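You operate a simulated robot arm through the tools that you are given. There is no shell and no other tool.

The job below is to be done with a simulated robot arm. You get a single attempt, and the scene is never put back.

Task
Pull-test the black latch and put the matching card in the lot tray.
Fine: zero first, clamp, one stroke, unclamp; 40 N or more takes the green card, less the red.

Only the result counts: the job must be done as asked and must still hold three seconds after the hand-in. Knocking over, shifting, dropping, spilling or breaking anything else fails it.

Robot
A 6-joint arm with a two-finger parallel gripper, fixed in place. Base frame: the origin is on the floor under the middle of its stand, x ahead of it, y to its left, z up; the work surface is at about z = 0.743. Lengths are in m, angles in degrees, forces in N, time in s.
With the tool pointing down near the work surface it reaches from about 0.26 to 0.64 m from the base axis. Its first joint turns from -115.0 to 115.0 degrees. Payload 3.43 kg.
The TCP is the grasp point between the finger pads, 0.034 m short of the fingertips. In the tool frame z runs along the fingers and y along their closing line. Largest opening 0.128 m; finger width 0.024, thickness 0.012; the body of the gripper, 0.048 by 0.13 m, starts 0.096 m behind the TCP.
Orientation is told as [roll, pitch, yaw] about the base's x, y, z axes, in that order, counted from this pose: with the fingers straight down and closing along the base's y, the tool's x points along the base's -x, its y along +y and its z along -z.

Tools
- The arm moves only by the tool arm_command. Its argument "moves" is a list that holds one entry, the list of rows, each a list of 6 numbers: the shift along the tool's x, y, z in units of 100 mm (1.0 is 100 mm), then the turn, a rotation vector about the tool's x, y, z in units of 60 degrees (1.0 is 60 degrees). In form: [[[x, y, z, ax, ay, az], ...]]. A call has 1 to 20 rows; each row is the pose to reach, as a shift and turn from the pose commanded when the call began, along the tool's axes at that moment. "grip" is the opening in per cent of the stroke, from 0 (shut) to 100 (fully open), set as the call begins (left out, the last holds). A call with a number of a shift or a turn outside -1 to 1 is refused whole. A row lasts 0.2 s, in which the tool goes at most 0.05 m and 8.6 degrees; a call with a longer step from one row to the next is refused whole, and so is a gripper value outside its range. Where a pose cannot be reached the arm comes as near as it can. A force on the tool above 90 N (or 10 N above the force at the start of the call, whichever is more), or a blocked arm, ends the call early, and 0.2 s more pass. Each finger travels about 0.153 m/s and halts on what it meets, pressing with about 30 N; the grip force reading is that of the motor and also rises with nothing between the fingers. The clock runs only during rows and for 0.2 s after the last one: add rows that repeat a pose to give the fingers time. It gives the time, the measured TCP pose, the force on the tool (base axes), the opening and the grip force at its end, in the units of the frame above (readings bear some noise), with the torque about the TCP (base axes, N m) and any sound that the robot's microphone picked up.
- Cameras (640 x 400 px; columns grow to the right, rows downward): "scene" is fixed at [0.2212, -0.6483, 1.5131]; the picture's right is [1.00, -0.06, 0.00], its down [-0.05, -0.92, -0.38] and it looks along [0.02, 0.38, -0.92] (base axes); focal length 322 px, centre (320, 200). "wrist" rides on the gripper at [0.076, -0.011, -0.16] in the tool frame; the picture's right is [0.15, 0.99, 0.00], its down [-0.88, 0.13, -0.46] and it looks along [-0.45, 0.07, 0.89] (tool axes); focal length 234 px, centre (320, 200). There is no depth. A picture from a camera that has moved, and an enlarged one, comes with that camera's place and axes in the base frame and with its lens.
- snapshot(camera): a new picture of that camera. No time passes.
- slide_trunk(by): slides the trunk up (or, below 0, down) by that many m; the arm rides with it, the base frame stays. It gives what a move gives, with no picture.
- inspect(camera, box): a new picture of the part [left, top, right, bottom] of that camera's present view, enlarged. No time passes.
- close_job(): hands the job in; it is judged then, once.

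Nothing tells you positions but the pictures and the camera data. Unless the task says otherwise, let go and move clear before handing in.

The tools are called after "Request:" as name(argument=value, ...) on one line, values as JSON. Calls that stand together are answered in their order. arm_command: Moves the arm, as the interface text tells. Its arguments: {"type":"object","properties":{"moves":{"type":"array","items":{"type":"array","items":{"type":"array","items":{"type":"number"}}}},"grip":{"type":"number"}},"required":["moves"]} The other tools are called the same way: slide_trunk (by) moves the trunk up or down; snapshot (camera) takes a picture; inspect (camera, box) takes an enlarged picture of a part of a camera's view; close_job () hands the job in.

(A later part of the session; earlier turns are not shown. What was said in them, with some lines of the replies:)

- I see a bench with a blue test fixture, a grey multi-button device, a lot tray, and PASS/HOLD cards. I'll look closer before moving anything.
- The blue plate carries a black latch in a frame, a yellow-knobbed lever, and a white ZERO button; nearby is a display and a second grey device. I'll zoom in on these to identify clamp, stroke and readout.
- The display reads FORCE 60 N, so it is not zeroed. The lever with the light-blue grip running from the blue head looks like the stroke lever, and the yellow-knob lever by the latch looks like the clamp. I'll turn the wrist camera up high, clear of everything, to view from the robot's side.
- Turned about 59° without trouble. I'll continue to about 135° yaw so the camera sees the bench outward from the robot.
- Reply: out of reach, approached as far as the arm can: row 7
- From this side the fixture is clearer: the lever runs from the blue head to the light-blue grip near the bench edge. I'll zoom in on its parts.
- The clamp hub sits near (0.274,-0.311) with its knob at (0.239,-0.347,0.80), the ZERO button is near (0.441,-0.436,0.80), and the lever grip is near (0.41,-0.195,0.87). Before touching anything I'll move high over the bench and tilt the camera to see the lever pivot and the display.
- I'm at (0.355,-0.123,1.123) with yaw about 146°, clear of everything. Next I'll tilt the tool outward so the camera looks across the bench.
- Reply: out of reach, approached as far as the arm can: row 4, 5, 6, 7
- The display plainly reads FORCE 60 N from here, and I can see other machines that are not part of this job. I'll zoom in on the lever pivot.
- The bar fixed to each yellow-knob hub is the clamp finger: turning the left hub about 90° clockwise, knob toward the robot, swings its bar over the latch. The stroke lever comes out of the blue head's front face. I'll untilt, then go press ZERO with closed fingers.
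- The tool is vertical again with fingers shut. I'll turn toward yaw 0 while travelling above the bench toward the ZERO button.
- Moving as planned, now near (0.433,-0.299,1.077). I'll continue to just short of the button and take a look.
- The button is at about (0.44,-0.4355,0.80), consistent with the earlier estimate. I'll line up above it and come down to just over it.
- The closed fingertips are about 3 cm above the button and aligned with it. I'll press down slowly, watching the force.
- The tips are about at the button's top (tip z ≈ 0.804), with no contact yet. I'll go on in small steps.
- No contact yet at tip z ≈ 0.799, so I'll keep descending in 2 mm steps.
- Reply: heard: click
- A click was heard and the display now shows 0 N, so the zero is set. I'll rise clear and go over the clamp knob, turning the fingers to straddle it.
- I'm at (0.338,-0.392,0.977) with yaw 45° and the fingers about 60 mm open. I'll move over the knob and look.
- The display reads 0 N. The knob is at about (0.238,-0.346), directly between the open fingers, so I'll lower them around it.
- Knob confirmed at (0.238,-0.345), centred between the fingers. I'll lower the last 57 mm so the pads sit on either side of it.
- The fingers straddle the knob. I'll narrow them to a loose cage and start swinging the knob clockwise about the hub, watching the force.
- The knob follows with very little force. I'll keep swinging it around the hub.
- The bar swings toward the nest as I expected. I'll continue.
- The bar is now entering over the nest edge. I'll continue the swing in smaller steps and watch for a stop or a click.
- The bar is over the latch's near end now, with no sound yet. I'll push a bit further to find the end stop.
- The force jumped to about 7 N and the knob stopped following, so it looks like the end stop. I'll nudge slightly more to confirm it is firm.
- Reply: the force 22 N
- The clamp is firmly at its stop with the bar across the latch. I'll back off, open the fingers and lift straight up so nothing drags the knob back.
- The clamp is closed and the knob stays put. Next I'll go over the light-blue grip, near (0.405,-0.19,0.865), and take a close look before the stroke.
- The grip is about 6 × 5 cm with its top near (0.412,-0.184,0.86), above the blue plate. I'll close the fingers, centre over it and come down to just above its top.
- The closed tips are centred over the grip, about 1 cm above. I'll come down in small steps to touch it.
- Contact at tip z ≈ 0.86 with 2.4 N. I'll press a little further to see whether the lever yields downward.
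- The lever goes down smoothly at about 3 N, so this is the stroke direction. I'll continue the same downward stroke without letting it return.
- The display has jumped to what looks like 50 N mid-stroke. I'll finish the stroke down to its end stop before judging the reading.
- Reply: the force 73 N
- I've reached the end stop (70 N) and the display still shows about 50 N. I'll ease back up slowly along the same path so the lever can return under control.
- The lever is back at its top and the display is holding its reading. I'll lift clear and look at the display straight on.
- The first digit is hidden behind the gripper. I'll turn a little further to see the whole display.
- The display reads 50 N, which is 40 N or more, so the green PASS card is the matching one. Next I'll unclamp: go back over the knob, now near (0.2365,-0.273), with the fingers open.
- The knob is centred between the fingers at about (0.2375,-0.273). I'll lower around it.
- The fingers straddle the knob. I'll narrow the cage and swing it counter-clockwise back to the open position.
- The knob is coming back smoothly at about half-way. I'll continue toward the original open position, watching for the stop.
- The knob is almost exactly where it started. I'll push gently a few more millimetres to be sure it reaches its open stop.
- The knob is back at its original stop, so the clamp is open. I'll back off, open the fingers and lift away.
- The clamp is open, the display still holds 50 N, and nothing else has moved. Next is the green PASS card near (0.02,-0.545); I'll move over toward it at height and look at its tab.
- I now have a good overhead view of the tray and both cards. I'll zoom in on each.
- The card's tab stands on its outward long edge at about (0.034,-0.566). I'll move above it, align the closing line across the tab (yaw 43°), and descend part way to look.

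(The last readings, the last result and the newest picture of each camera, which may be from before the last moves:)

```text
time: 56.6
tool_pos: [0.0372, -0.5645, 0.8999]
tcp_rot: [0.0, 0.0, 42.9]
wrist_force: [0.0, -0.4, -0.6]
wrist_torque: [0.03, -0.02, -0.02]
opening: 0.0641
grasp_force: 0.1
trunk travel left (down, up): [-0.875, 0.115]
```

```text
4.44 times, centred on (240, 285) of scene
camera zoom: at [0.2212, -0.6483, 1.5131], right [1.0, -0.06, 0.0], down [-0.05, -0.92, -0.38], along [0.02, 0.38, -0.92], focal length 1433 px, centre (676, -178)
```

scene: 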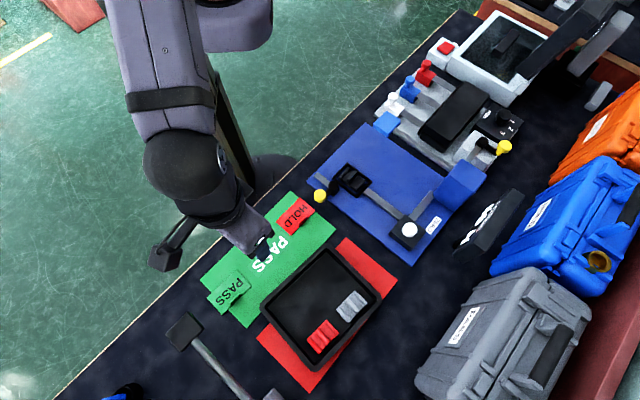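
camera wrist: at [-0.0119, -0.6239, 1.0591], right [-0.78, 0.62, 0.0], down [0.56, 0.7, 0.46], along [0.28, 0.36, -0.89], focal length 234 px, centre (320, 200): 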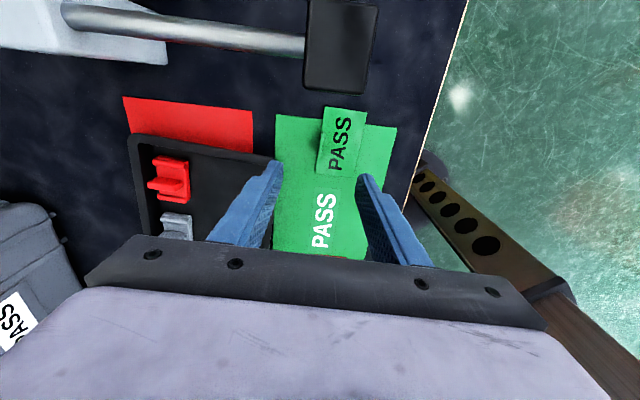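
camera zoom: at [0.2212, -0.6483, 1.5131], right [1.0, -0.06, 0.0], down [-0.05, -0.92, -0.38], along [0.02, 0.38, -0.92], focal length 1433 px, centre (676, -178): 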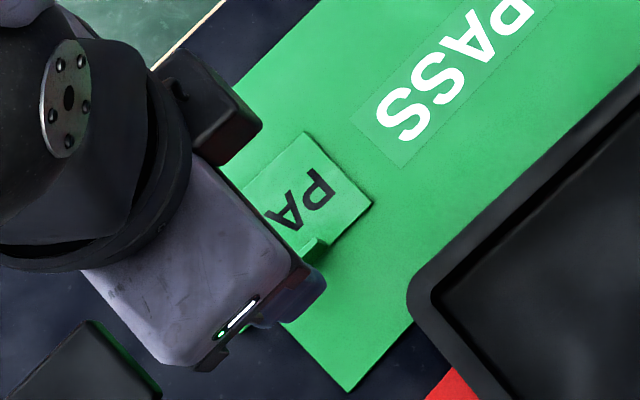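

The fingers are above the tab, and the neighbouring press lever at (-0.05,-0.63) is clear of the gripper. I'll zoom in on the tab for exact alignment.

Request:
inspect(camera="wrist", box=[280, 90, 400, 190])

```text
4.00 times, centred on (340, 140) of wrist
camera zoom: at [-0.0119, -0.6239, 1.0591], right [-0.78, 0.62, 0.0], down [0.56, 0.7, 0.46], along [0.28, 0.36, -0.89], focal length 937 px, centre (240, 440)
```

zoom: 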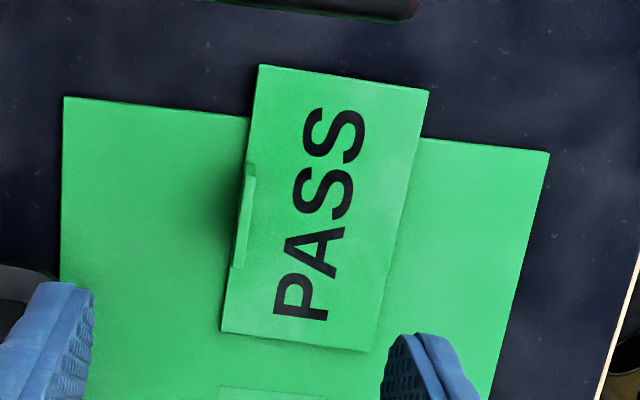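

The tab lies within a few millimetres of the finger centreline. I'll narrow the opening to about 40 mm and come down around it.

Request:
arm_command(moves=[[[0.03, 0.015, 0.3, 0, 0, 0], [0.03, 0.015, 0.6, 0, 0, 0], [0.03, 0.015, 0.9, 0, 0, 0]]], grip=32)

Request:
snapshot(camera="wrist")

Request:
inspect(camera="wrist", box=[260, 110, 400, 230])

Request:
inspect(camera="scene", box=[180, 240, 300, 330])

```text
time: 57.4
tool_pos: [0.0326, -0.5657, 0.8098]
tcp_rot: [0.0, 0.1, 42.8]
wrist_force: [-0.8, 0.3, -0.4]
wrist_torque: [0.01, -0.02, 0.0]
opening: 0.0413
grasp_force: 0.1
trunk travel left (down, up): [-0.875, 0.115]
```

```text
taken
camera wrist: at [-0.0155, -0.6245, 0.9691], right [-0.78, 0.62, 0.0], down [0.56, 0.7, 0.46], along [0.28, 0.36, -0.89], focal length 234 px, centre (320, 200)
```

wrist: 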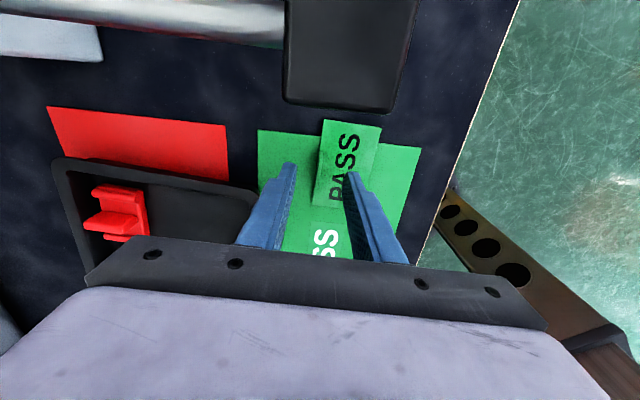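

```text
3.33 times, centred on (330, 170) of wrist
camera zoom: at [-0.0155, -0.6245, 0.9691], right [-0.78, 0.62, 0.0], down [0.56, 0.7, 0.46], along [0.28, 0.36, -0.89], focal length 781 px, centre (287, 300)
```

zoom: 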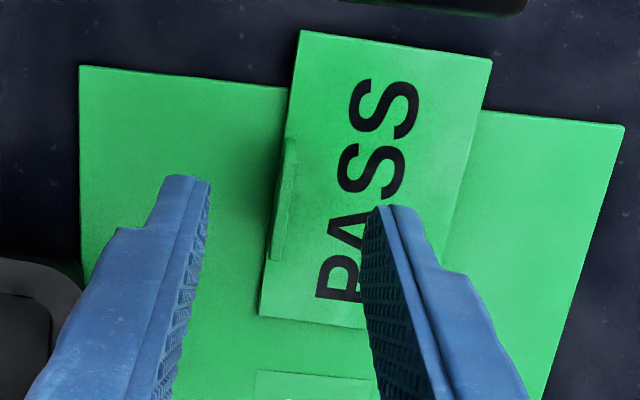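

```text
4.44 times, centred on (240, 285) of scene
camera zoom: at [0.2212, -0.6483, 1.5131], right [1.0, -0.06, 0.0], down [-0.05, -0.92, -0.38], along [0.02, 0.38, -0.92], focal length 1433 px, centre (676, -178)
```

zoom: 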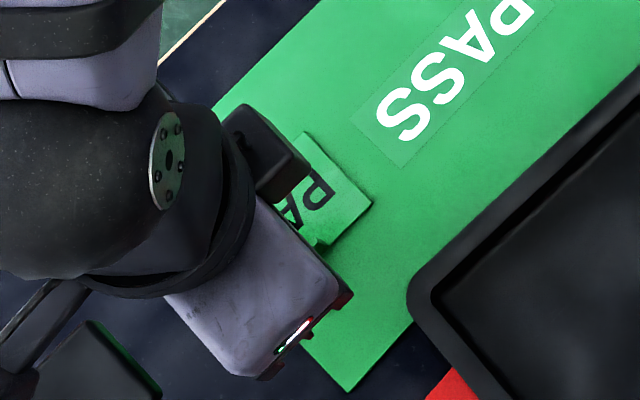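

The tab sits centred between the fingertips and parallel to them. I'll descend the last 2 cm gently.

Request:
arm_command(moves=[[[0, -0.01, 0.07, 0, 0, 0], [0, -0.017, 0.14, 0, 0, 0], [0, -0.017, 0.19, 0, 0, 0], [0, -0.017, 0.22, 0, 0, 0]]])

Request:
inspect(camera="wrist", box=[260, 110, 400, 230])

```text
time: 58.4
tool_pos: [0.0344, -0.5662, 0.7891]
tcp_rot: [0.1, -0.1, 42.9]
wrist_force: [0.5, 0.3, -0.1]
wrist_torque: [0.0, 0.03, 0.0]
opening: 0.041
grasp_force: 0.1
trunk travel left (down, up): [-0.875, 0.115]
```

```text
3.33 times, centred on (330, 170) of wrist
camera zoom: at [-0.0139, -0.626, 0.9483], right [-0.78, 0.62, 0.0], down [0.56, 0.7, 0.46], along [0.28, 0.36, -0.89], focal length 781 px, centre (287, 300)
```

zoom: 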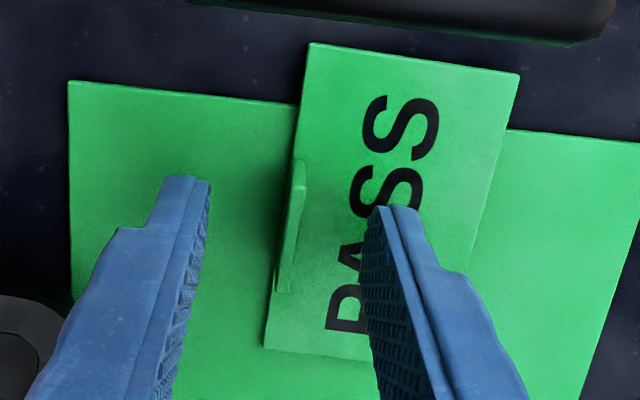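

Tips are at z ≈ 0.755 with no contact. I'll drop 3 mm more, then close gently on the tab.

Request:
arm_command(moves=[[[0, 0, 0.015, 0, 0, 0], [0, 0, 0.03, 0, 0, 0]]])

Request:
arm_command(moves=[[[0, 0, 0, 0, 0, 0], [0, 0, 0, 0, 0, 0], [0, 0, 0, 0, 0, 0]]], grip=0)

Request:
inspect(camera="wrist", box=[260, 110, 400, 230])

```text
time: 59.0
tool_pos: [0.0342, -0.5668, 0.7858]
tcp_rot: [0.0, 0.0, 42.9]
wrist_force: [0.5, -0.7, 0.1]
wrist_torque: [-0.02, 0.0, 0.02]
opening: 0.0415
grasp_force: 0.1
trunk travel left (down, up): [-0.875, 0.115]
```

```text
time: 59.8
tool_pos: [0.0341, -0.566, 0.7857]
tcp_rot: [0.0, 0.0, 42.9]
wrist_force: [0.1, -1.0, 0.0]
wrist_torque: [0.02, 0.02, -0.01]
opening: 0.0022
grasp_force: 29.9
trunk travel left (down, up): [-0.875, 0.115]
```

```text
3.33 times, centred on (330, 170) of wrist
camera zoom: at [-0.014, -0.6259, 0.9453], right [-0.78, 0.62, 0.0], down [0.56, 0.7, 0.46], along [0.28, 0.36, -0.89], focal length 781 px, centre (287, 300)
```

zoom: 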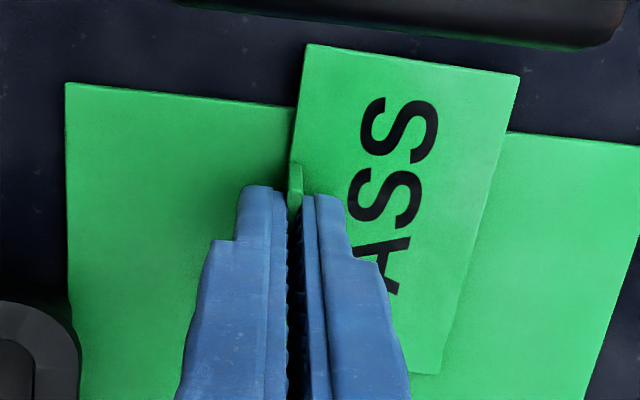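

The fingers closed on the tab (2.2 mm opening, so something is held). I'll lift slowly and check.

Request:
arm_command(moves=[[[0, 0, -0.05, 0, 0, 0], [0, 0, -0.15, 0, 0, 0], [0, 0, -0.3, 0, 0, 0], [0, 0, -0.5, 0, 0, 0]]])

Request:
snapshot(camera="wrist")

Request:
inspect(camera="scene", box=[180, 240, 300, 330])

```text
time: 60.8
tool_pos: [0.0332, -0.5665, 0.8358]
tcp_rot: [0.0, 0.0, 42.9]
wrist_force: [-0.1, 0.2, -0.2]
wrist_torque: [-0.06, -0.04, 0.01]
opening: 0.0024
grasp_force: 30.0
trunk travel left (down, up): [-0.875, 0.115]
```

```text
taken
camera wrist: at [-0.0143, -0.626, 0.9957], right [-0.78, 0.62, 0.0], down [0.56, 0.7, 0.46], along [0.28, 0.36, -0.89], focal length 234 px, centre (320, 200)
```

wrist: 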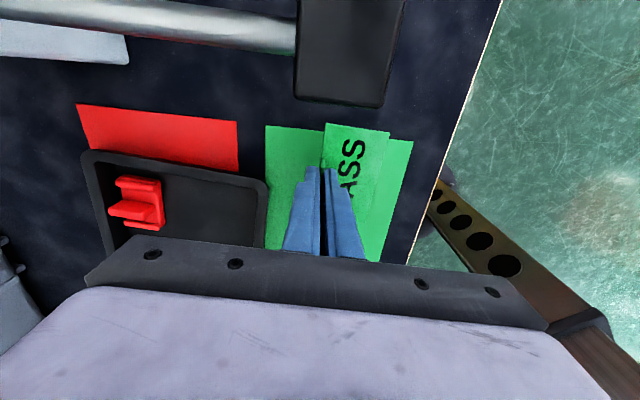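

```text
4.44 times, centred on (240, 285) of scene
camera zoom: at [0.2212, -0.6483, 1.5131], right [1.0, -0.06, 0.0], down [-0.05, -0.92, -0.38], along [0.02, 0.38, -0.92], focal length 1433 px, centre (676, -178)
```

zoom: 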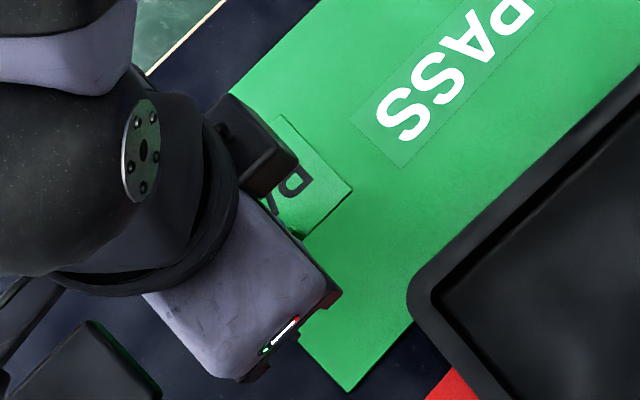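

The green card is held level and is clear of the mat. I'll raise it further and carry it over the free inner half of the lot tray, around (0.23,-0.575) for the tab.

Request:
arm_command(moves=[[[0, 0, -0.3, 0, 0, 0], [0, 0, -0.6, 0, 0, 0], [0, 0, -0.85, 0, 0, 0]]])

Request:
arm_command(moves=[[[-0.17, -0.176, 0, 0, 0, 0], [-0.35, -0.353, 0, 0, 0, 0], [-0.523, -0.529, 0, 0, 0, 0], [-0.698, -0.7055, 0, 0, 0, 0]]])

Request:
arm_command(moves=[[[-0.17, -0.176, 0, 0, 0, 0], [-0.35, -0.353, 0, 0, 0, 0], [-0.523, -0.529, 0, 0, 0, 0], [-0.698, -0.7055, 0, 0, 0, 0]]])

Request:
snapshot(camera="wrist")

Request:
snapshot(camera="scene")

```text
time: 61.6
tool_pos: [0.0339, -0.5641, 0.9201]
tcp_rot: [0.0, 0.1, 42.9]
wrist_force: [0.2, 0.0, -0.6]
wrist_torque: [0.0, 0.01, -0.03]
opening: 0.0022
grasp_force: 30.3
trunk travel left (down, up): [-0.875, 0.115]
```

```text
time: 62.6
tool_pos: [0.1334, -0.5705, 0.9213]
tcp_rot: [0.0, 0.1, 42.9]
wrist_force: [-0.1, 0.8, -0.9]
wrist_torque: [-0.02, 0.0, 0.03]
opening: 0.0023
grasp_force: 30.1
trunk travel left (down, up): [-0.875, 0.115]
```

```text
time: 63.6
tool_pos: [0.233, -0.5742, 0.9223]
tcp_rot: [0.0, 0.0, 43.0]
wrist_force: [0.9, 0.2, -0.9]
wrist_torque: [0.01, -0.03, 0.03]
opening: 0.0022
grasp_force: 29.9
trunk travel left (down, up): [-0.875, 0.115]
```

```text
taken
camera wrist: at [0.1849, -0.6336, 1.0802], right [-0.78, 0.62, 0.0], down [0.56, 0.7, 0.46], along [0.28, 0.36, -0.89], focal length 234 px, centre (320, 200)
```

wrist: 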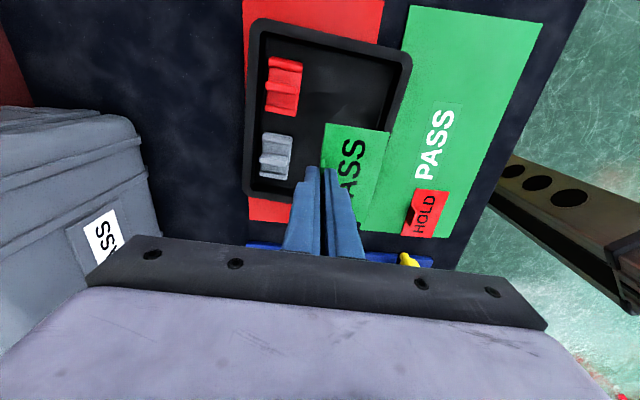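

```text
taken
```

scene: 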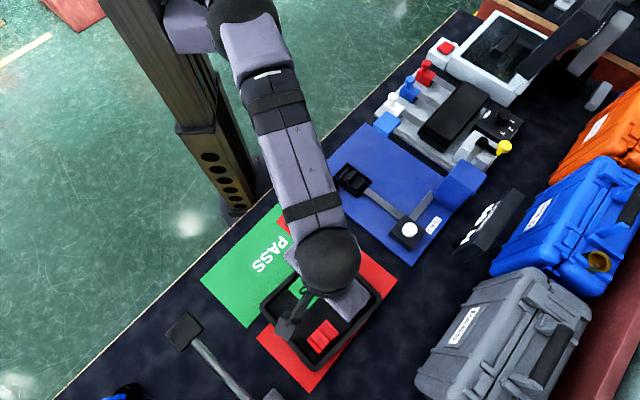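

The card is over the tray's free area. I'll zoom in to check its alignment with the tray walls before lowering.

Request:
inspect(camera="wrist", box=[230, 0, 430, 220])

Request:
inspect(camera="scene", box=[240, 220, 410, 390])

```text
1.82 times, centred on (330, 110) of wrist
camera zoom: at [0.1849, -0.6336, 1.0802], right [-0.78, 0.62, 0.0], down [0.56, 0.7, 0.46], along [0.28, 0.36, -0.89], focal length 426 px, centre (302, 364)
```

zoom: 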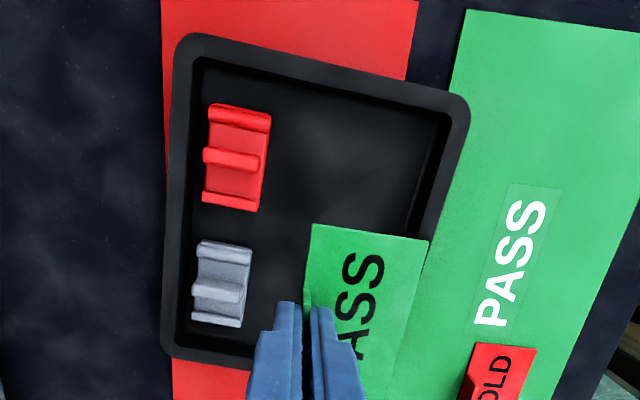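

```text
2.35 times, centred on (325, 305) of scene
camera zoom: at [0.2212, -0.6483, 1.5131], right [1.0, -0.06, 0.0], down [-0.05, -0.92, -0.38], along [0.02, 0.38, -0.92], focal length 759 px, centre (308, -47)
```

zoom: 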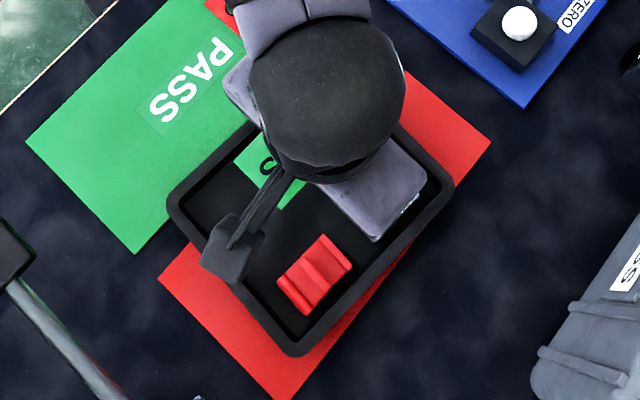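

The card is parallel to the tray and clear of the latches. I'll shift 8 mm inward and lower it toward the tray floor.

Request:
arm_command(moves=[[[0, 0.08, 0, 0, 0, 0], [0, 0.08, 0.3, 0, 0, 0], [0, 0.08, 0.6, 0, 0, 0], [0, 0.08, 0.9, 0, 0, 0]]])

Request:
snapshot(camera="wrist")

Request:
inspect(camera="wrist", box=[230, 0, 430, 220])

```text
time: 64.6
tool_pos: [0.2267, -0.5675, 0.8291]
tcp_rot: [0.0, 0.0, 42.9]
wrist_force: [-0.1, -0.1, 0.1]
wrist_torque: [-0.01, 0.0, 0.02]
opening: 0.0023
grasp_force: 30.3
trunk travel left (down, up): [-0.875, 0.115]
```

```text
taken
camera wrist: at [0.1791, -0.6282, 0.9895], right [-0.78, 0.62, 0.0], down [0.56, 0.7, 0.46], along [0.28, 0.36, -0.89], focal length 234 px, centre (320, 200)
```

wrist: 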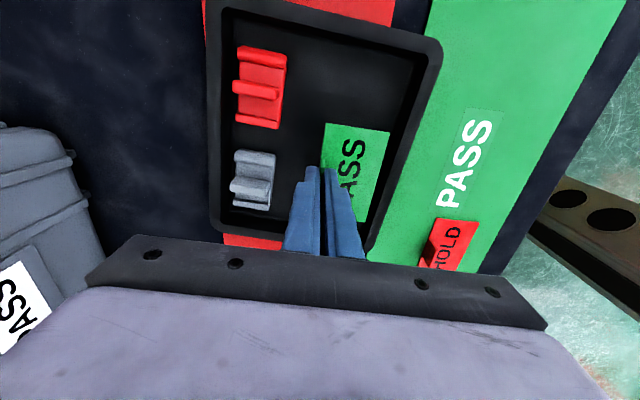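

```text
1.82 times, centred on (330, 110) of wrist
camera zoom: at [0.1791, -0.6282, 0.9895], right [-0.78, 0.62, 0.0], down [0.56, 0.7, 0.46], along [0.28, 0.36, -0.89], focal length 426 px, centre (302, 364)
```

zoom: 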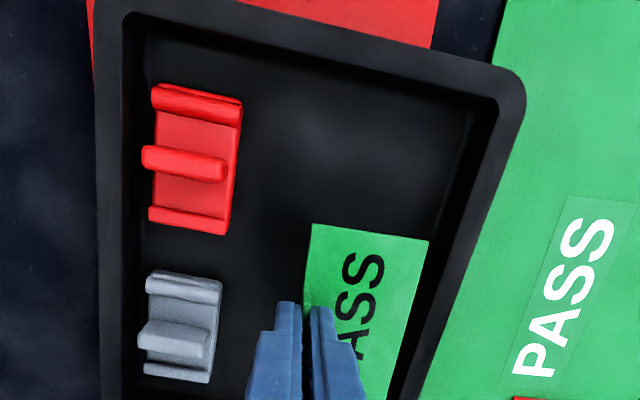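

The card is well inside the tray's inner walls. I'll lower it in small steps until it touches the floor.

Request:
arm_command(moves=[[[0, 0, 0.1, 0, 0, 0], [0, 0, 0.2, 0, 0, 0], [0, 0, 0.28, 0, 0, 0], [0, 0, 0.34, 0, 0, 0]]])

Request:
inspect(camera="wrist", box=[230, 0, 430, 220])

```text
time: 65.6
tool_pos: [0.2248, -0.5614, 0.799]
tcp_rot: [0.0, 0.1, 42.9]
wrist_force: [0.9, -0.2, -0.4]
wrist_torque: [0.01, 0.01, 0.0]
opening: 0.0022
grasp_force: 29.7
out of reach, approached as far as the arm can: row 3, 4
trunk travel left (down, up): [-0.875, 0.115]
```

```text
1.82 times, centred on (330, 110) of wrist
camera zoom: at [0.1765, -0.6205, 0.9587], right [-0.78, 0.62, 0.0], down [0.56, 0.7, 0.46], along [0.28, 0.36, -0.89], focal length 426 px, centre (302, 364)
```

zoom: 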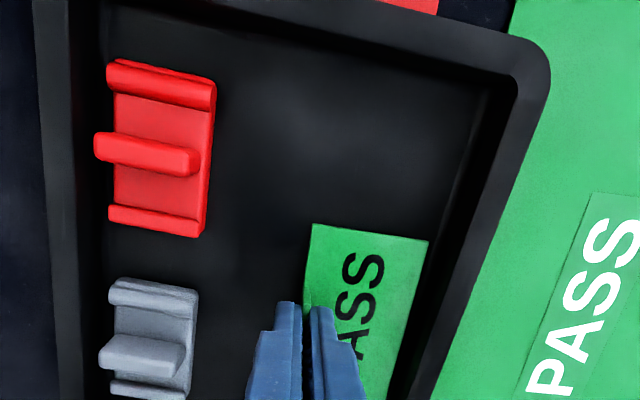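

The arm has run out of downward reach at z = 0.799 here, so lowering the trunk will help. I'll raise the card a little first, then slide the trunk down 5 cm.

Request:
arm_command(moves=[[[0, 0, -0.2, 0, 0, 0], [0, 0, -0.4, 0, 0, 0], [0, 0, -0.6, 0, 0, 0], [0, 0, -0.7, 0, 0, 0]]])

Request:
slide_trunk(by=-0.05)

Request:
snapshot(camera="wrist")

Request:
snapshot(camera="scene")

```text
time: 66.6
tool_pos: [0.2276, -0.5711, 0.8688]
tcp_rot: [0.2, -0.1, 42.9]
wrist_force: [-0.4, 0.9, 0.7]
wrist_torque: [-0.01, 0.03, 0.01]
opening: 0.0023
grasp_force: 30.4
out of reach, approached as far as the arm can: row 2, 3, 4
trunk travel left (down, up): [-0.875, 0.115]
```

```text
time: 67.5
tool_pos: [0.228, -0.571, 0.8176]
tcp_rot: [0.1, 0.0, 42.9]
wrist_force: [0.2, 0.1, 0.0]
wrist_torque: [0.03, 0.0, 0.03]
opening: 0.0024
grasp_force: 30.0
trunk travel left (down, up): [-0.825, 0.165]
```

```text
taken
camera wrist: at [0.18, -0.6317, 0.9768], right [-0.78, 0.62, 0.0], down [0.56, 0.69, 0.46], along [0.28, 0.36, -0.89], focal length 234 px, centre (320, 200)
```

wrist: 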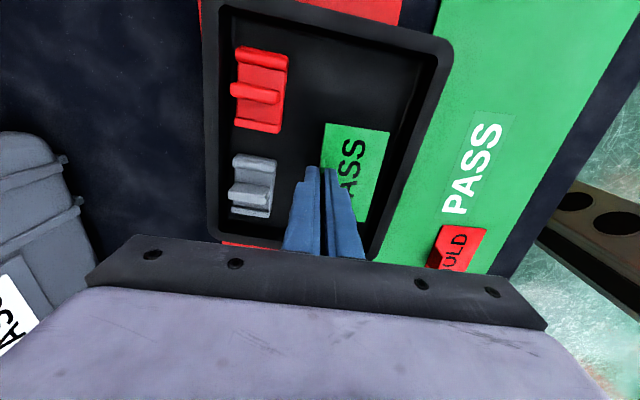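

```text
taken
```

scene: 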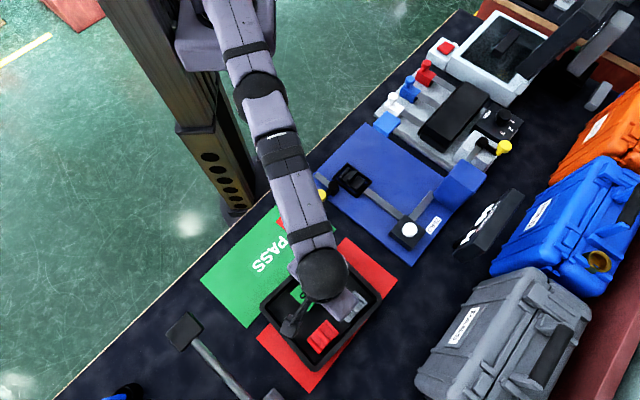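

The trunk is 5 cm lower and the card is still held inside the tray area. I'll lower it again in small steps.

Request:
arm_command(moves=[[[0, 0, 0.06, 0, 0, 0], [0, 0, 0.12, 0, 0, 0], [0, 0, 0.18, 0, 0, 0], [0, 0, 0.22, 0, 0, 0]]])

Request:
inspect(camera="wrist", box=[230, 0, 430, 220])

```text
time: 68.5
tool_pos: [0.2288, -0.5704, 0.7942]
tcp_rot: [0.2, -0.1, 42.9]
wrist_force: [-0.2, -0.1, -1.1]
wrist_torque: [0.06, 0.03, -0.03]
opening: 0.0021
grasp_force: 30.4
trunk travel left (down, up): [-0.825, 0.165]
```

```text
1.82 times, centred on (330, 110) of wrist
camera zoom: at [0.18, -0.6313, 0.9546], right [-0.78, 0.62, 0.0], down [0.56, 0.69, 0.46], along [0.28, 0.36, -0.89], focal length 426 px, centre (302, 364)
```

zoom: 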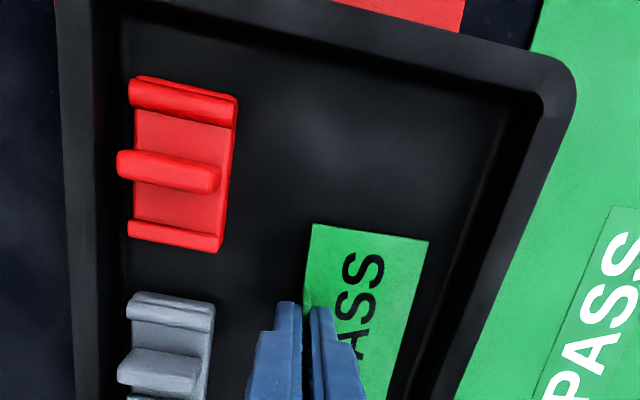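

Now it can go lower. I'll creep down in 2 mm steps until I feel the floor.

Request:
arm_command(moves=[[[0, 0, 0.02, 0, 0, 0], [0, 0, 0.04, 0, 0, 0], [0, 0, 0.06, 0, 0, 0]]])

```text
time: 69.3
tool_pos: [0.2283, -0.5705, 0.791]
tcp_rot: [0.0, 0.0, 42.9]
wrist_force: [-0.3, 0.0, 4.4]
wrist_torque: [0.03, 0.06, -0.01]
opening: 0.0022
grasp_force: 30.3
trunk travel left (down, up): [-0.825, 0.165]
```

Contact with the tray floor at 4.4 N, so the card is seated. I'll open the fingers just enough to free the tab.

Request:
arm_command(moves=[[[0, 0, -0.01, 0, 0, 0], [0, 0, -0.01, 0, 0, 0], [0, 0, -0.01, 0, 0, 0]]], grip=14)

Request:
inspect(camera="wrist", box=[230, 0, 430, 220])

```text
time: 70.1
tool_pos: [0.2266, -0.5701, 0.7911]
tcp_rot: [0.1, -0.2, 42.9]
wrist_force: [0.2, -0.2, 0.1]
wrist_torque: [0.01, 0.02, 0.02]
opening: 0.0181
grasp_force: 0.1
trunk travel left (down, up): [-0.825, 0.165]
```

```text
1.82 times, centred on (330, 110) of wrist
camera zoom: at [0.1795, -0.6303, 0.9499], right [-0.78, 0.62, 0.0], down [0.56, 0.69, 0.46], along [0.28, 0.36, -0.89], focal length 426 px, centre (302, 364)
```

zoom: 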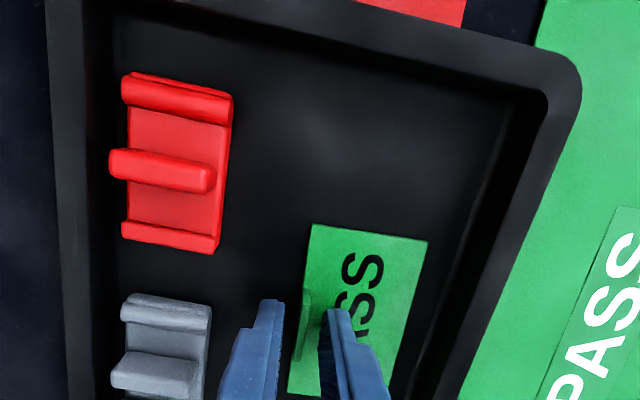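

The tab is free and the card lies on the tray floor, away from the latches. I'll lift straight up and verify.

Request:
arm_command(moves=[[[0, 0, -0.1, 0, 0, 0], [0, 0, -0.25, 0, 0, 0], [0, 0, -0.5, 0, 0, 0], [0, 0, -0.8, 0, 0, 0]]])

Request:
snapshot(camera="wrist")

Request:
snapshot(camera="scene")

```text
time: 71.1
tool_pos: [0.2302, -0.5745, 0.8708]
tcp_rot: [0.3, -0.2, 42.9]
wrist_force: [0.8, 0.2, -0.2]
wrist_torque: [0.01, 0.02, 0.01]
opening: 0.0177
grasp_force: 0.0
out of reach, approached as far as the arm can: row 4
trunk travel left (down, up): [-0.825, 0.165]
```

```text
taken
camera wrist: at [0.1816, -0.6353, 1.0296], right [-0.78, 0.62, 0.01], down [0.56, 0.69, 0.46], along [0.28, 0.36, -0.89], focal length 234 px, centre (320, 200)
```

wrist: 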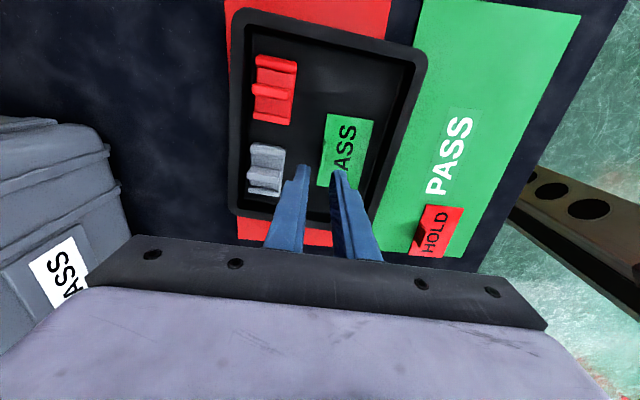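

```text
taken
```

scene: 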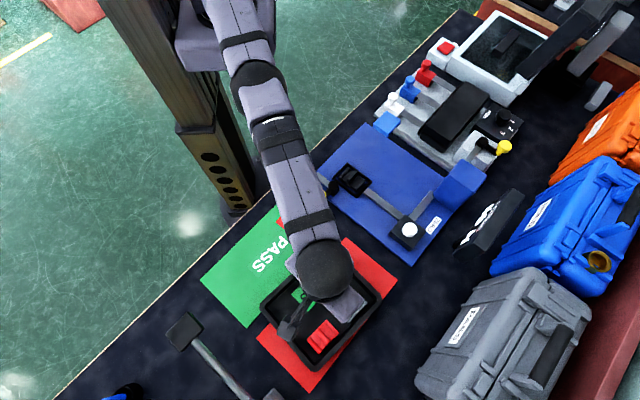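

The green card lies in the tray and the fingers are clear. I'll raise the trunk back up and retreat inward and upward, then check the whole bench.

Request:
slide_trunk(by=0.05)

Request:
arm_command(moves=[[[-0.06, 0.16, -0.08, 0, 0, 0], [-0.12, 0.33, -0.15, 0, 0, 0], [-0.18, 0.5, -0.22, 0, 0, 0], [-0.24, 0.66, -0.3, 0, 0, 0]]])

Request:
arm_command(moves=[[[-0.06, 0.16, -0.1, 0, 0, 0], [-0.12, 0.33, -0.2, 0, 0, 0], [-0.18, 0.5, -0.3, 0, 0, 0], [-0.24, 0.66, -0.4, 0, 0, 0]]])

Request:
snapshot(camera="wrist")

Request:
snapshot(camera="scene")

```text
time: 72.0
tool_pos: [0.2289, -0.5753, 0.9209]
tcp_rot: [0.3, -0.2, 42.9]
wrist_force: [-0.1, -0.4, -0.1]
wrist_torque: [0.0, -0.02, 0.05]
opening: 0.0179
grasp_force: 0.1
trunk travel left (down, up): [-0.875, 0.115]
```

```text
time: 73.0
tool_pos: [0.2026, -0.5097, 0.9518]
tcp_rot: [0.2, 0.0, 42.9]
wrist_force: [-0.3, -0.1, -0.4]
wrist_torque: [-0.01, 0.0, -0.03]
opening: 0.0177
grasp_force: 0.1
out of reach, approached as far as the arm can: row 1
trunk travel left (down, up): [-0.875, 0.115]
```

```text
time: 74.0
tool_pos: [0.1745, -0.4454, 0.9909]
tcp_rot: [0.2, 0.0, 42.8]
wrist_force: [0.1, -0.2, 0.5]
wrist_torque: [0.0, 0.03, 0.02]
opening: 0.0181
grasp_force: 0.1
trunk travel left (down, up): [-0.875, 0.115]
```

```text
taken
camera wrist: at [0.1266, -0.5063, 1.15], right [-0.78, 0.62, 0.0], down [0.56, 0.69, 0.46], along [0.28, 0.36, -0.89], focal length 234 px, centre (320, 200)
```

wrist: 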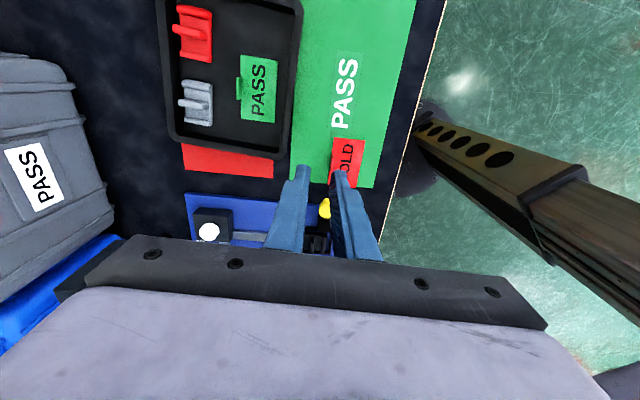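

```text
taken
```

scene: 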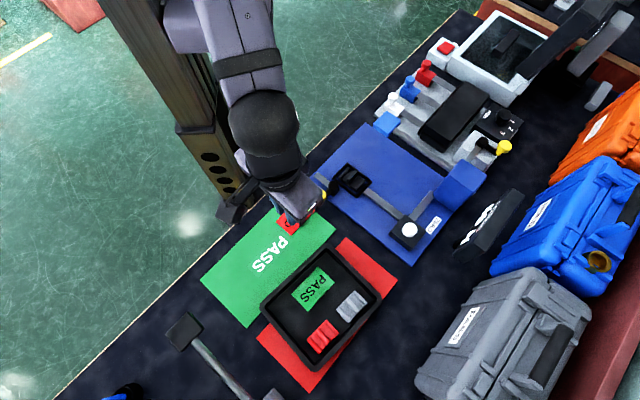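

The PASS card lies flat in the lot tray with both latches undisturbed. I'll rise a bit more and do a last check of the clamp, lever and HOLD card.

Request:
arm_command(moves=[[[0.1, 0, -0.3, 0, 0, 0], [0.2, 0, -0.6, 0, 0, 0], [0.4, 0, -0.9, 0, 0, 0]]])

Request:
inspect(camera="scene", box=[240, 150, 440, 390])

Request:
inspect(camera="scene", box=[280, 130, 400, 220])

Request:
snapshot(camera="wrist")

```text
time: 74.8
tool_pos: [0.1459, -0.4745, 1.0797]
tcp_rot: [0.3, -0.1, 43.0]
wrist_force: [1.0, 0.2, 0.2]
wrist_torque: [-0.01, -0.01, 0.03]
opening: 0.0178
grasp_force: 0.0
trunk travel left (down, up): [-0.875, 0.115]
```

```text
1.67 times, centred on (340, 270) of scene
camera zoom: at [0.2212, -0.6483, 1.5131], right [1.0, -0.06, 0.0], down [-0.05, -0.92, -0.38], along [0.02, 0.38, -0.92], focal length 537 px, centre (287, 83)
```

zoom: 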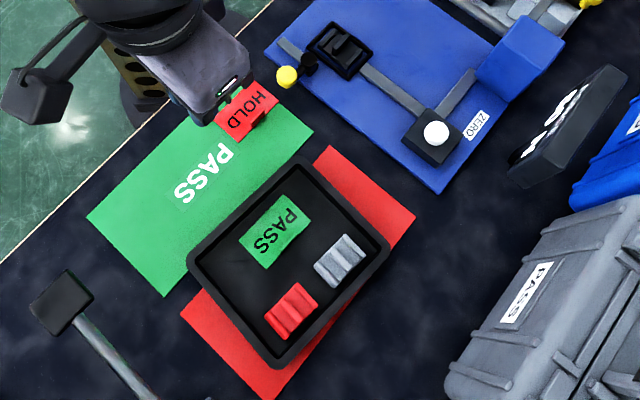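

```text
4.44 times, centred on (340, 175) of scene
camera zoom: at [0.2212, -0.6483, 1.5131], right [1.0, -0.06, 0.0], down [-0.05, -0.92, -0.38], along [0.02, 0.38, -0.92], focal length 1433 px, centre (231, 311)
```

zoom: 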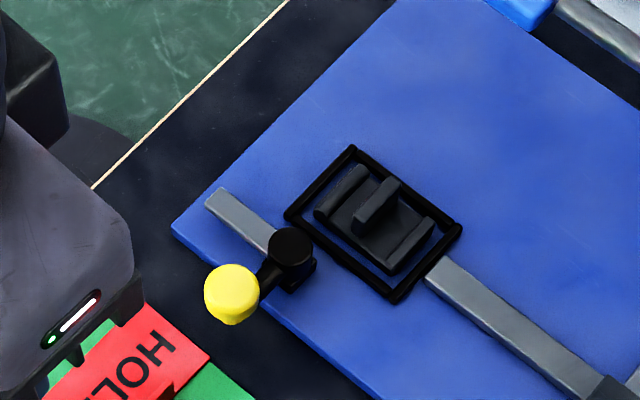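

```text
taken
camera wrist: at [0.0981, -0.5349, 1.2398], right [-0.78, 0.62, 0.0], down [0.56, 0.69, 0.46], along [0.28, 0.36, -0.89], focal length 234 px, centre (320, 200)
```

wrist: 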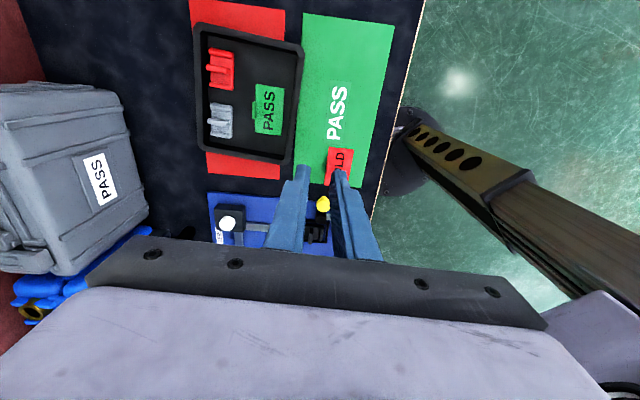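

The clamp is open at its original position, the latch is in its nest, and the lever is up. The HOLD card is untouched and the green PASS card lies in the lot tray. The measured force was 50 N after zeroing, so I'm handing the job in.

Request:
close_job()

```text
The job is handed in.
```

The black latch pull-tested at 50 N, which meets the 40 N limit, so I put the green PASS card in the lot tray.

- **Zero:** The display read 60 N at the start. I pressed ZERO and it read 0 N before anything else was touched.
- **Clamp and stroke:** I swung the clamp bar over the latch to its stop, pressed the lever down once to its end stop, and eased it back up. The display held at 50 N.
- **Unclamp:** The clamp knob is back at its original open position, and the latch is still in its nest.
- **Card:** The green card lies flat in the tray beside the red and grey latches, which were not disturbed. The red HOLD card was not touched.

To reach the tray floor I lowered the trunk 5 cm, then returned it to its original height. The gripper is clear of everything, and the job is handed in.
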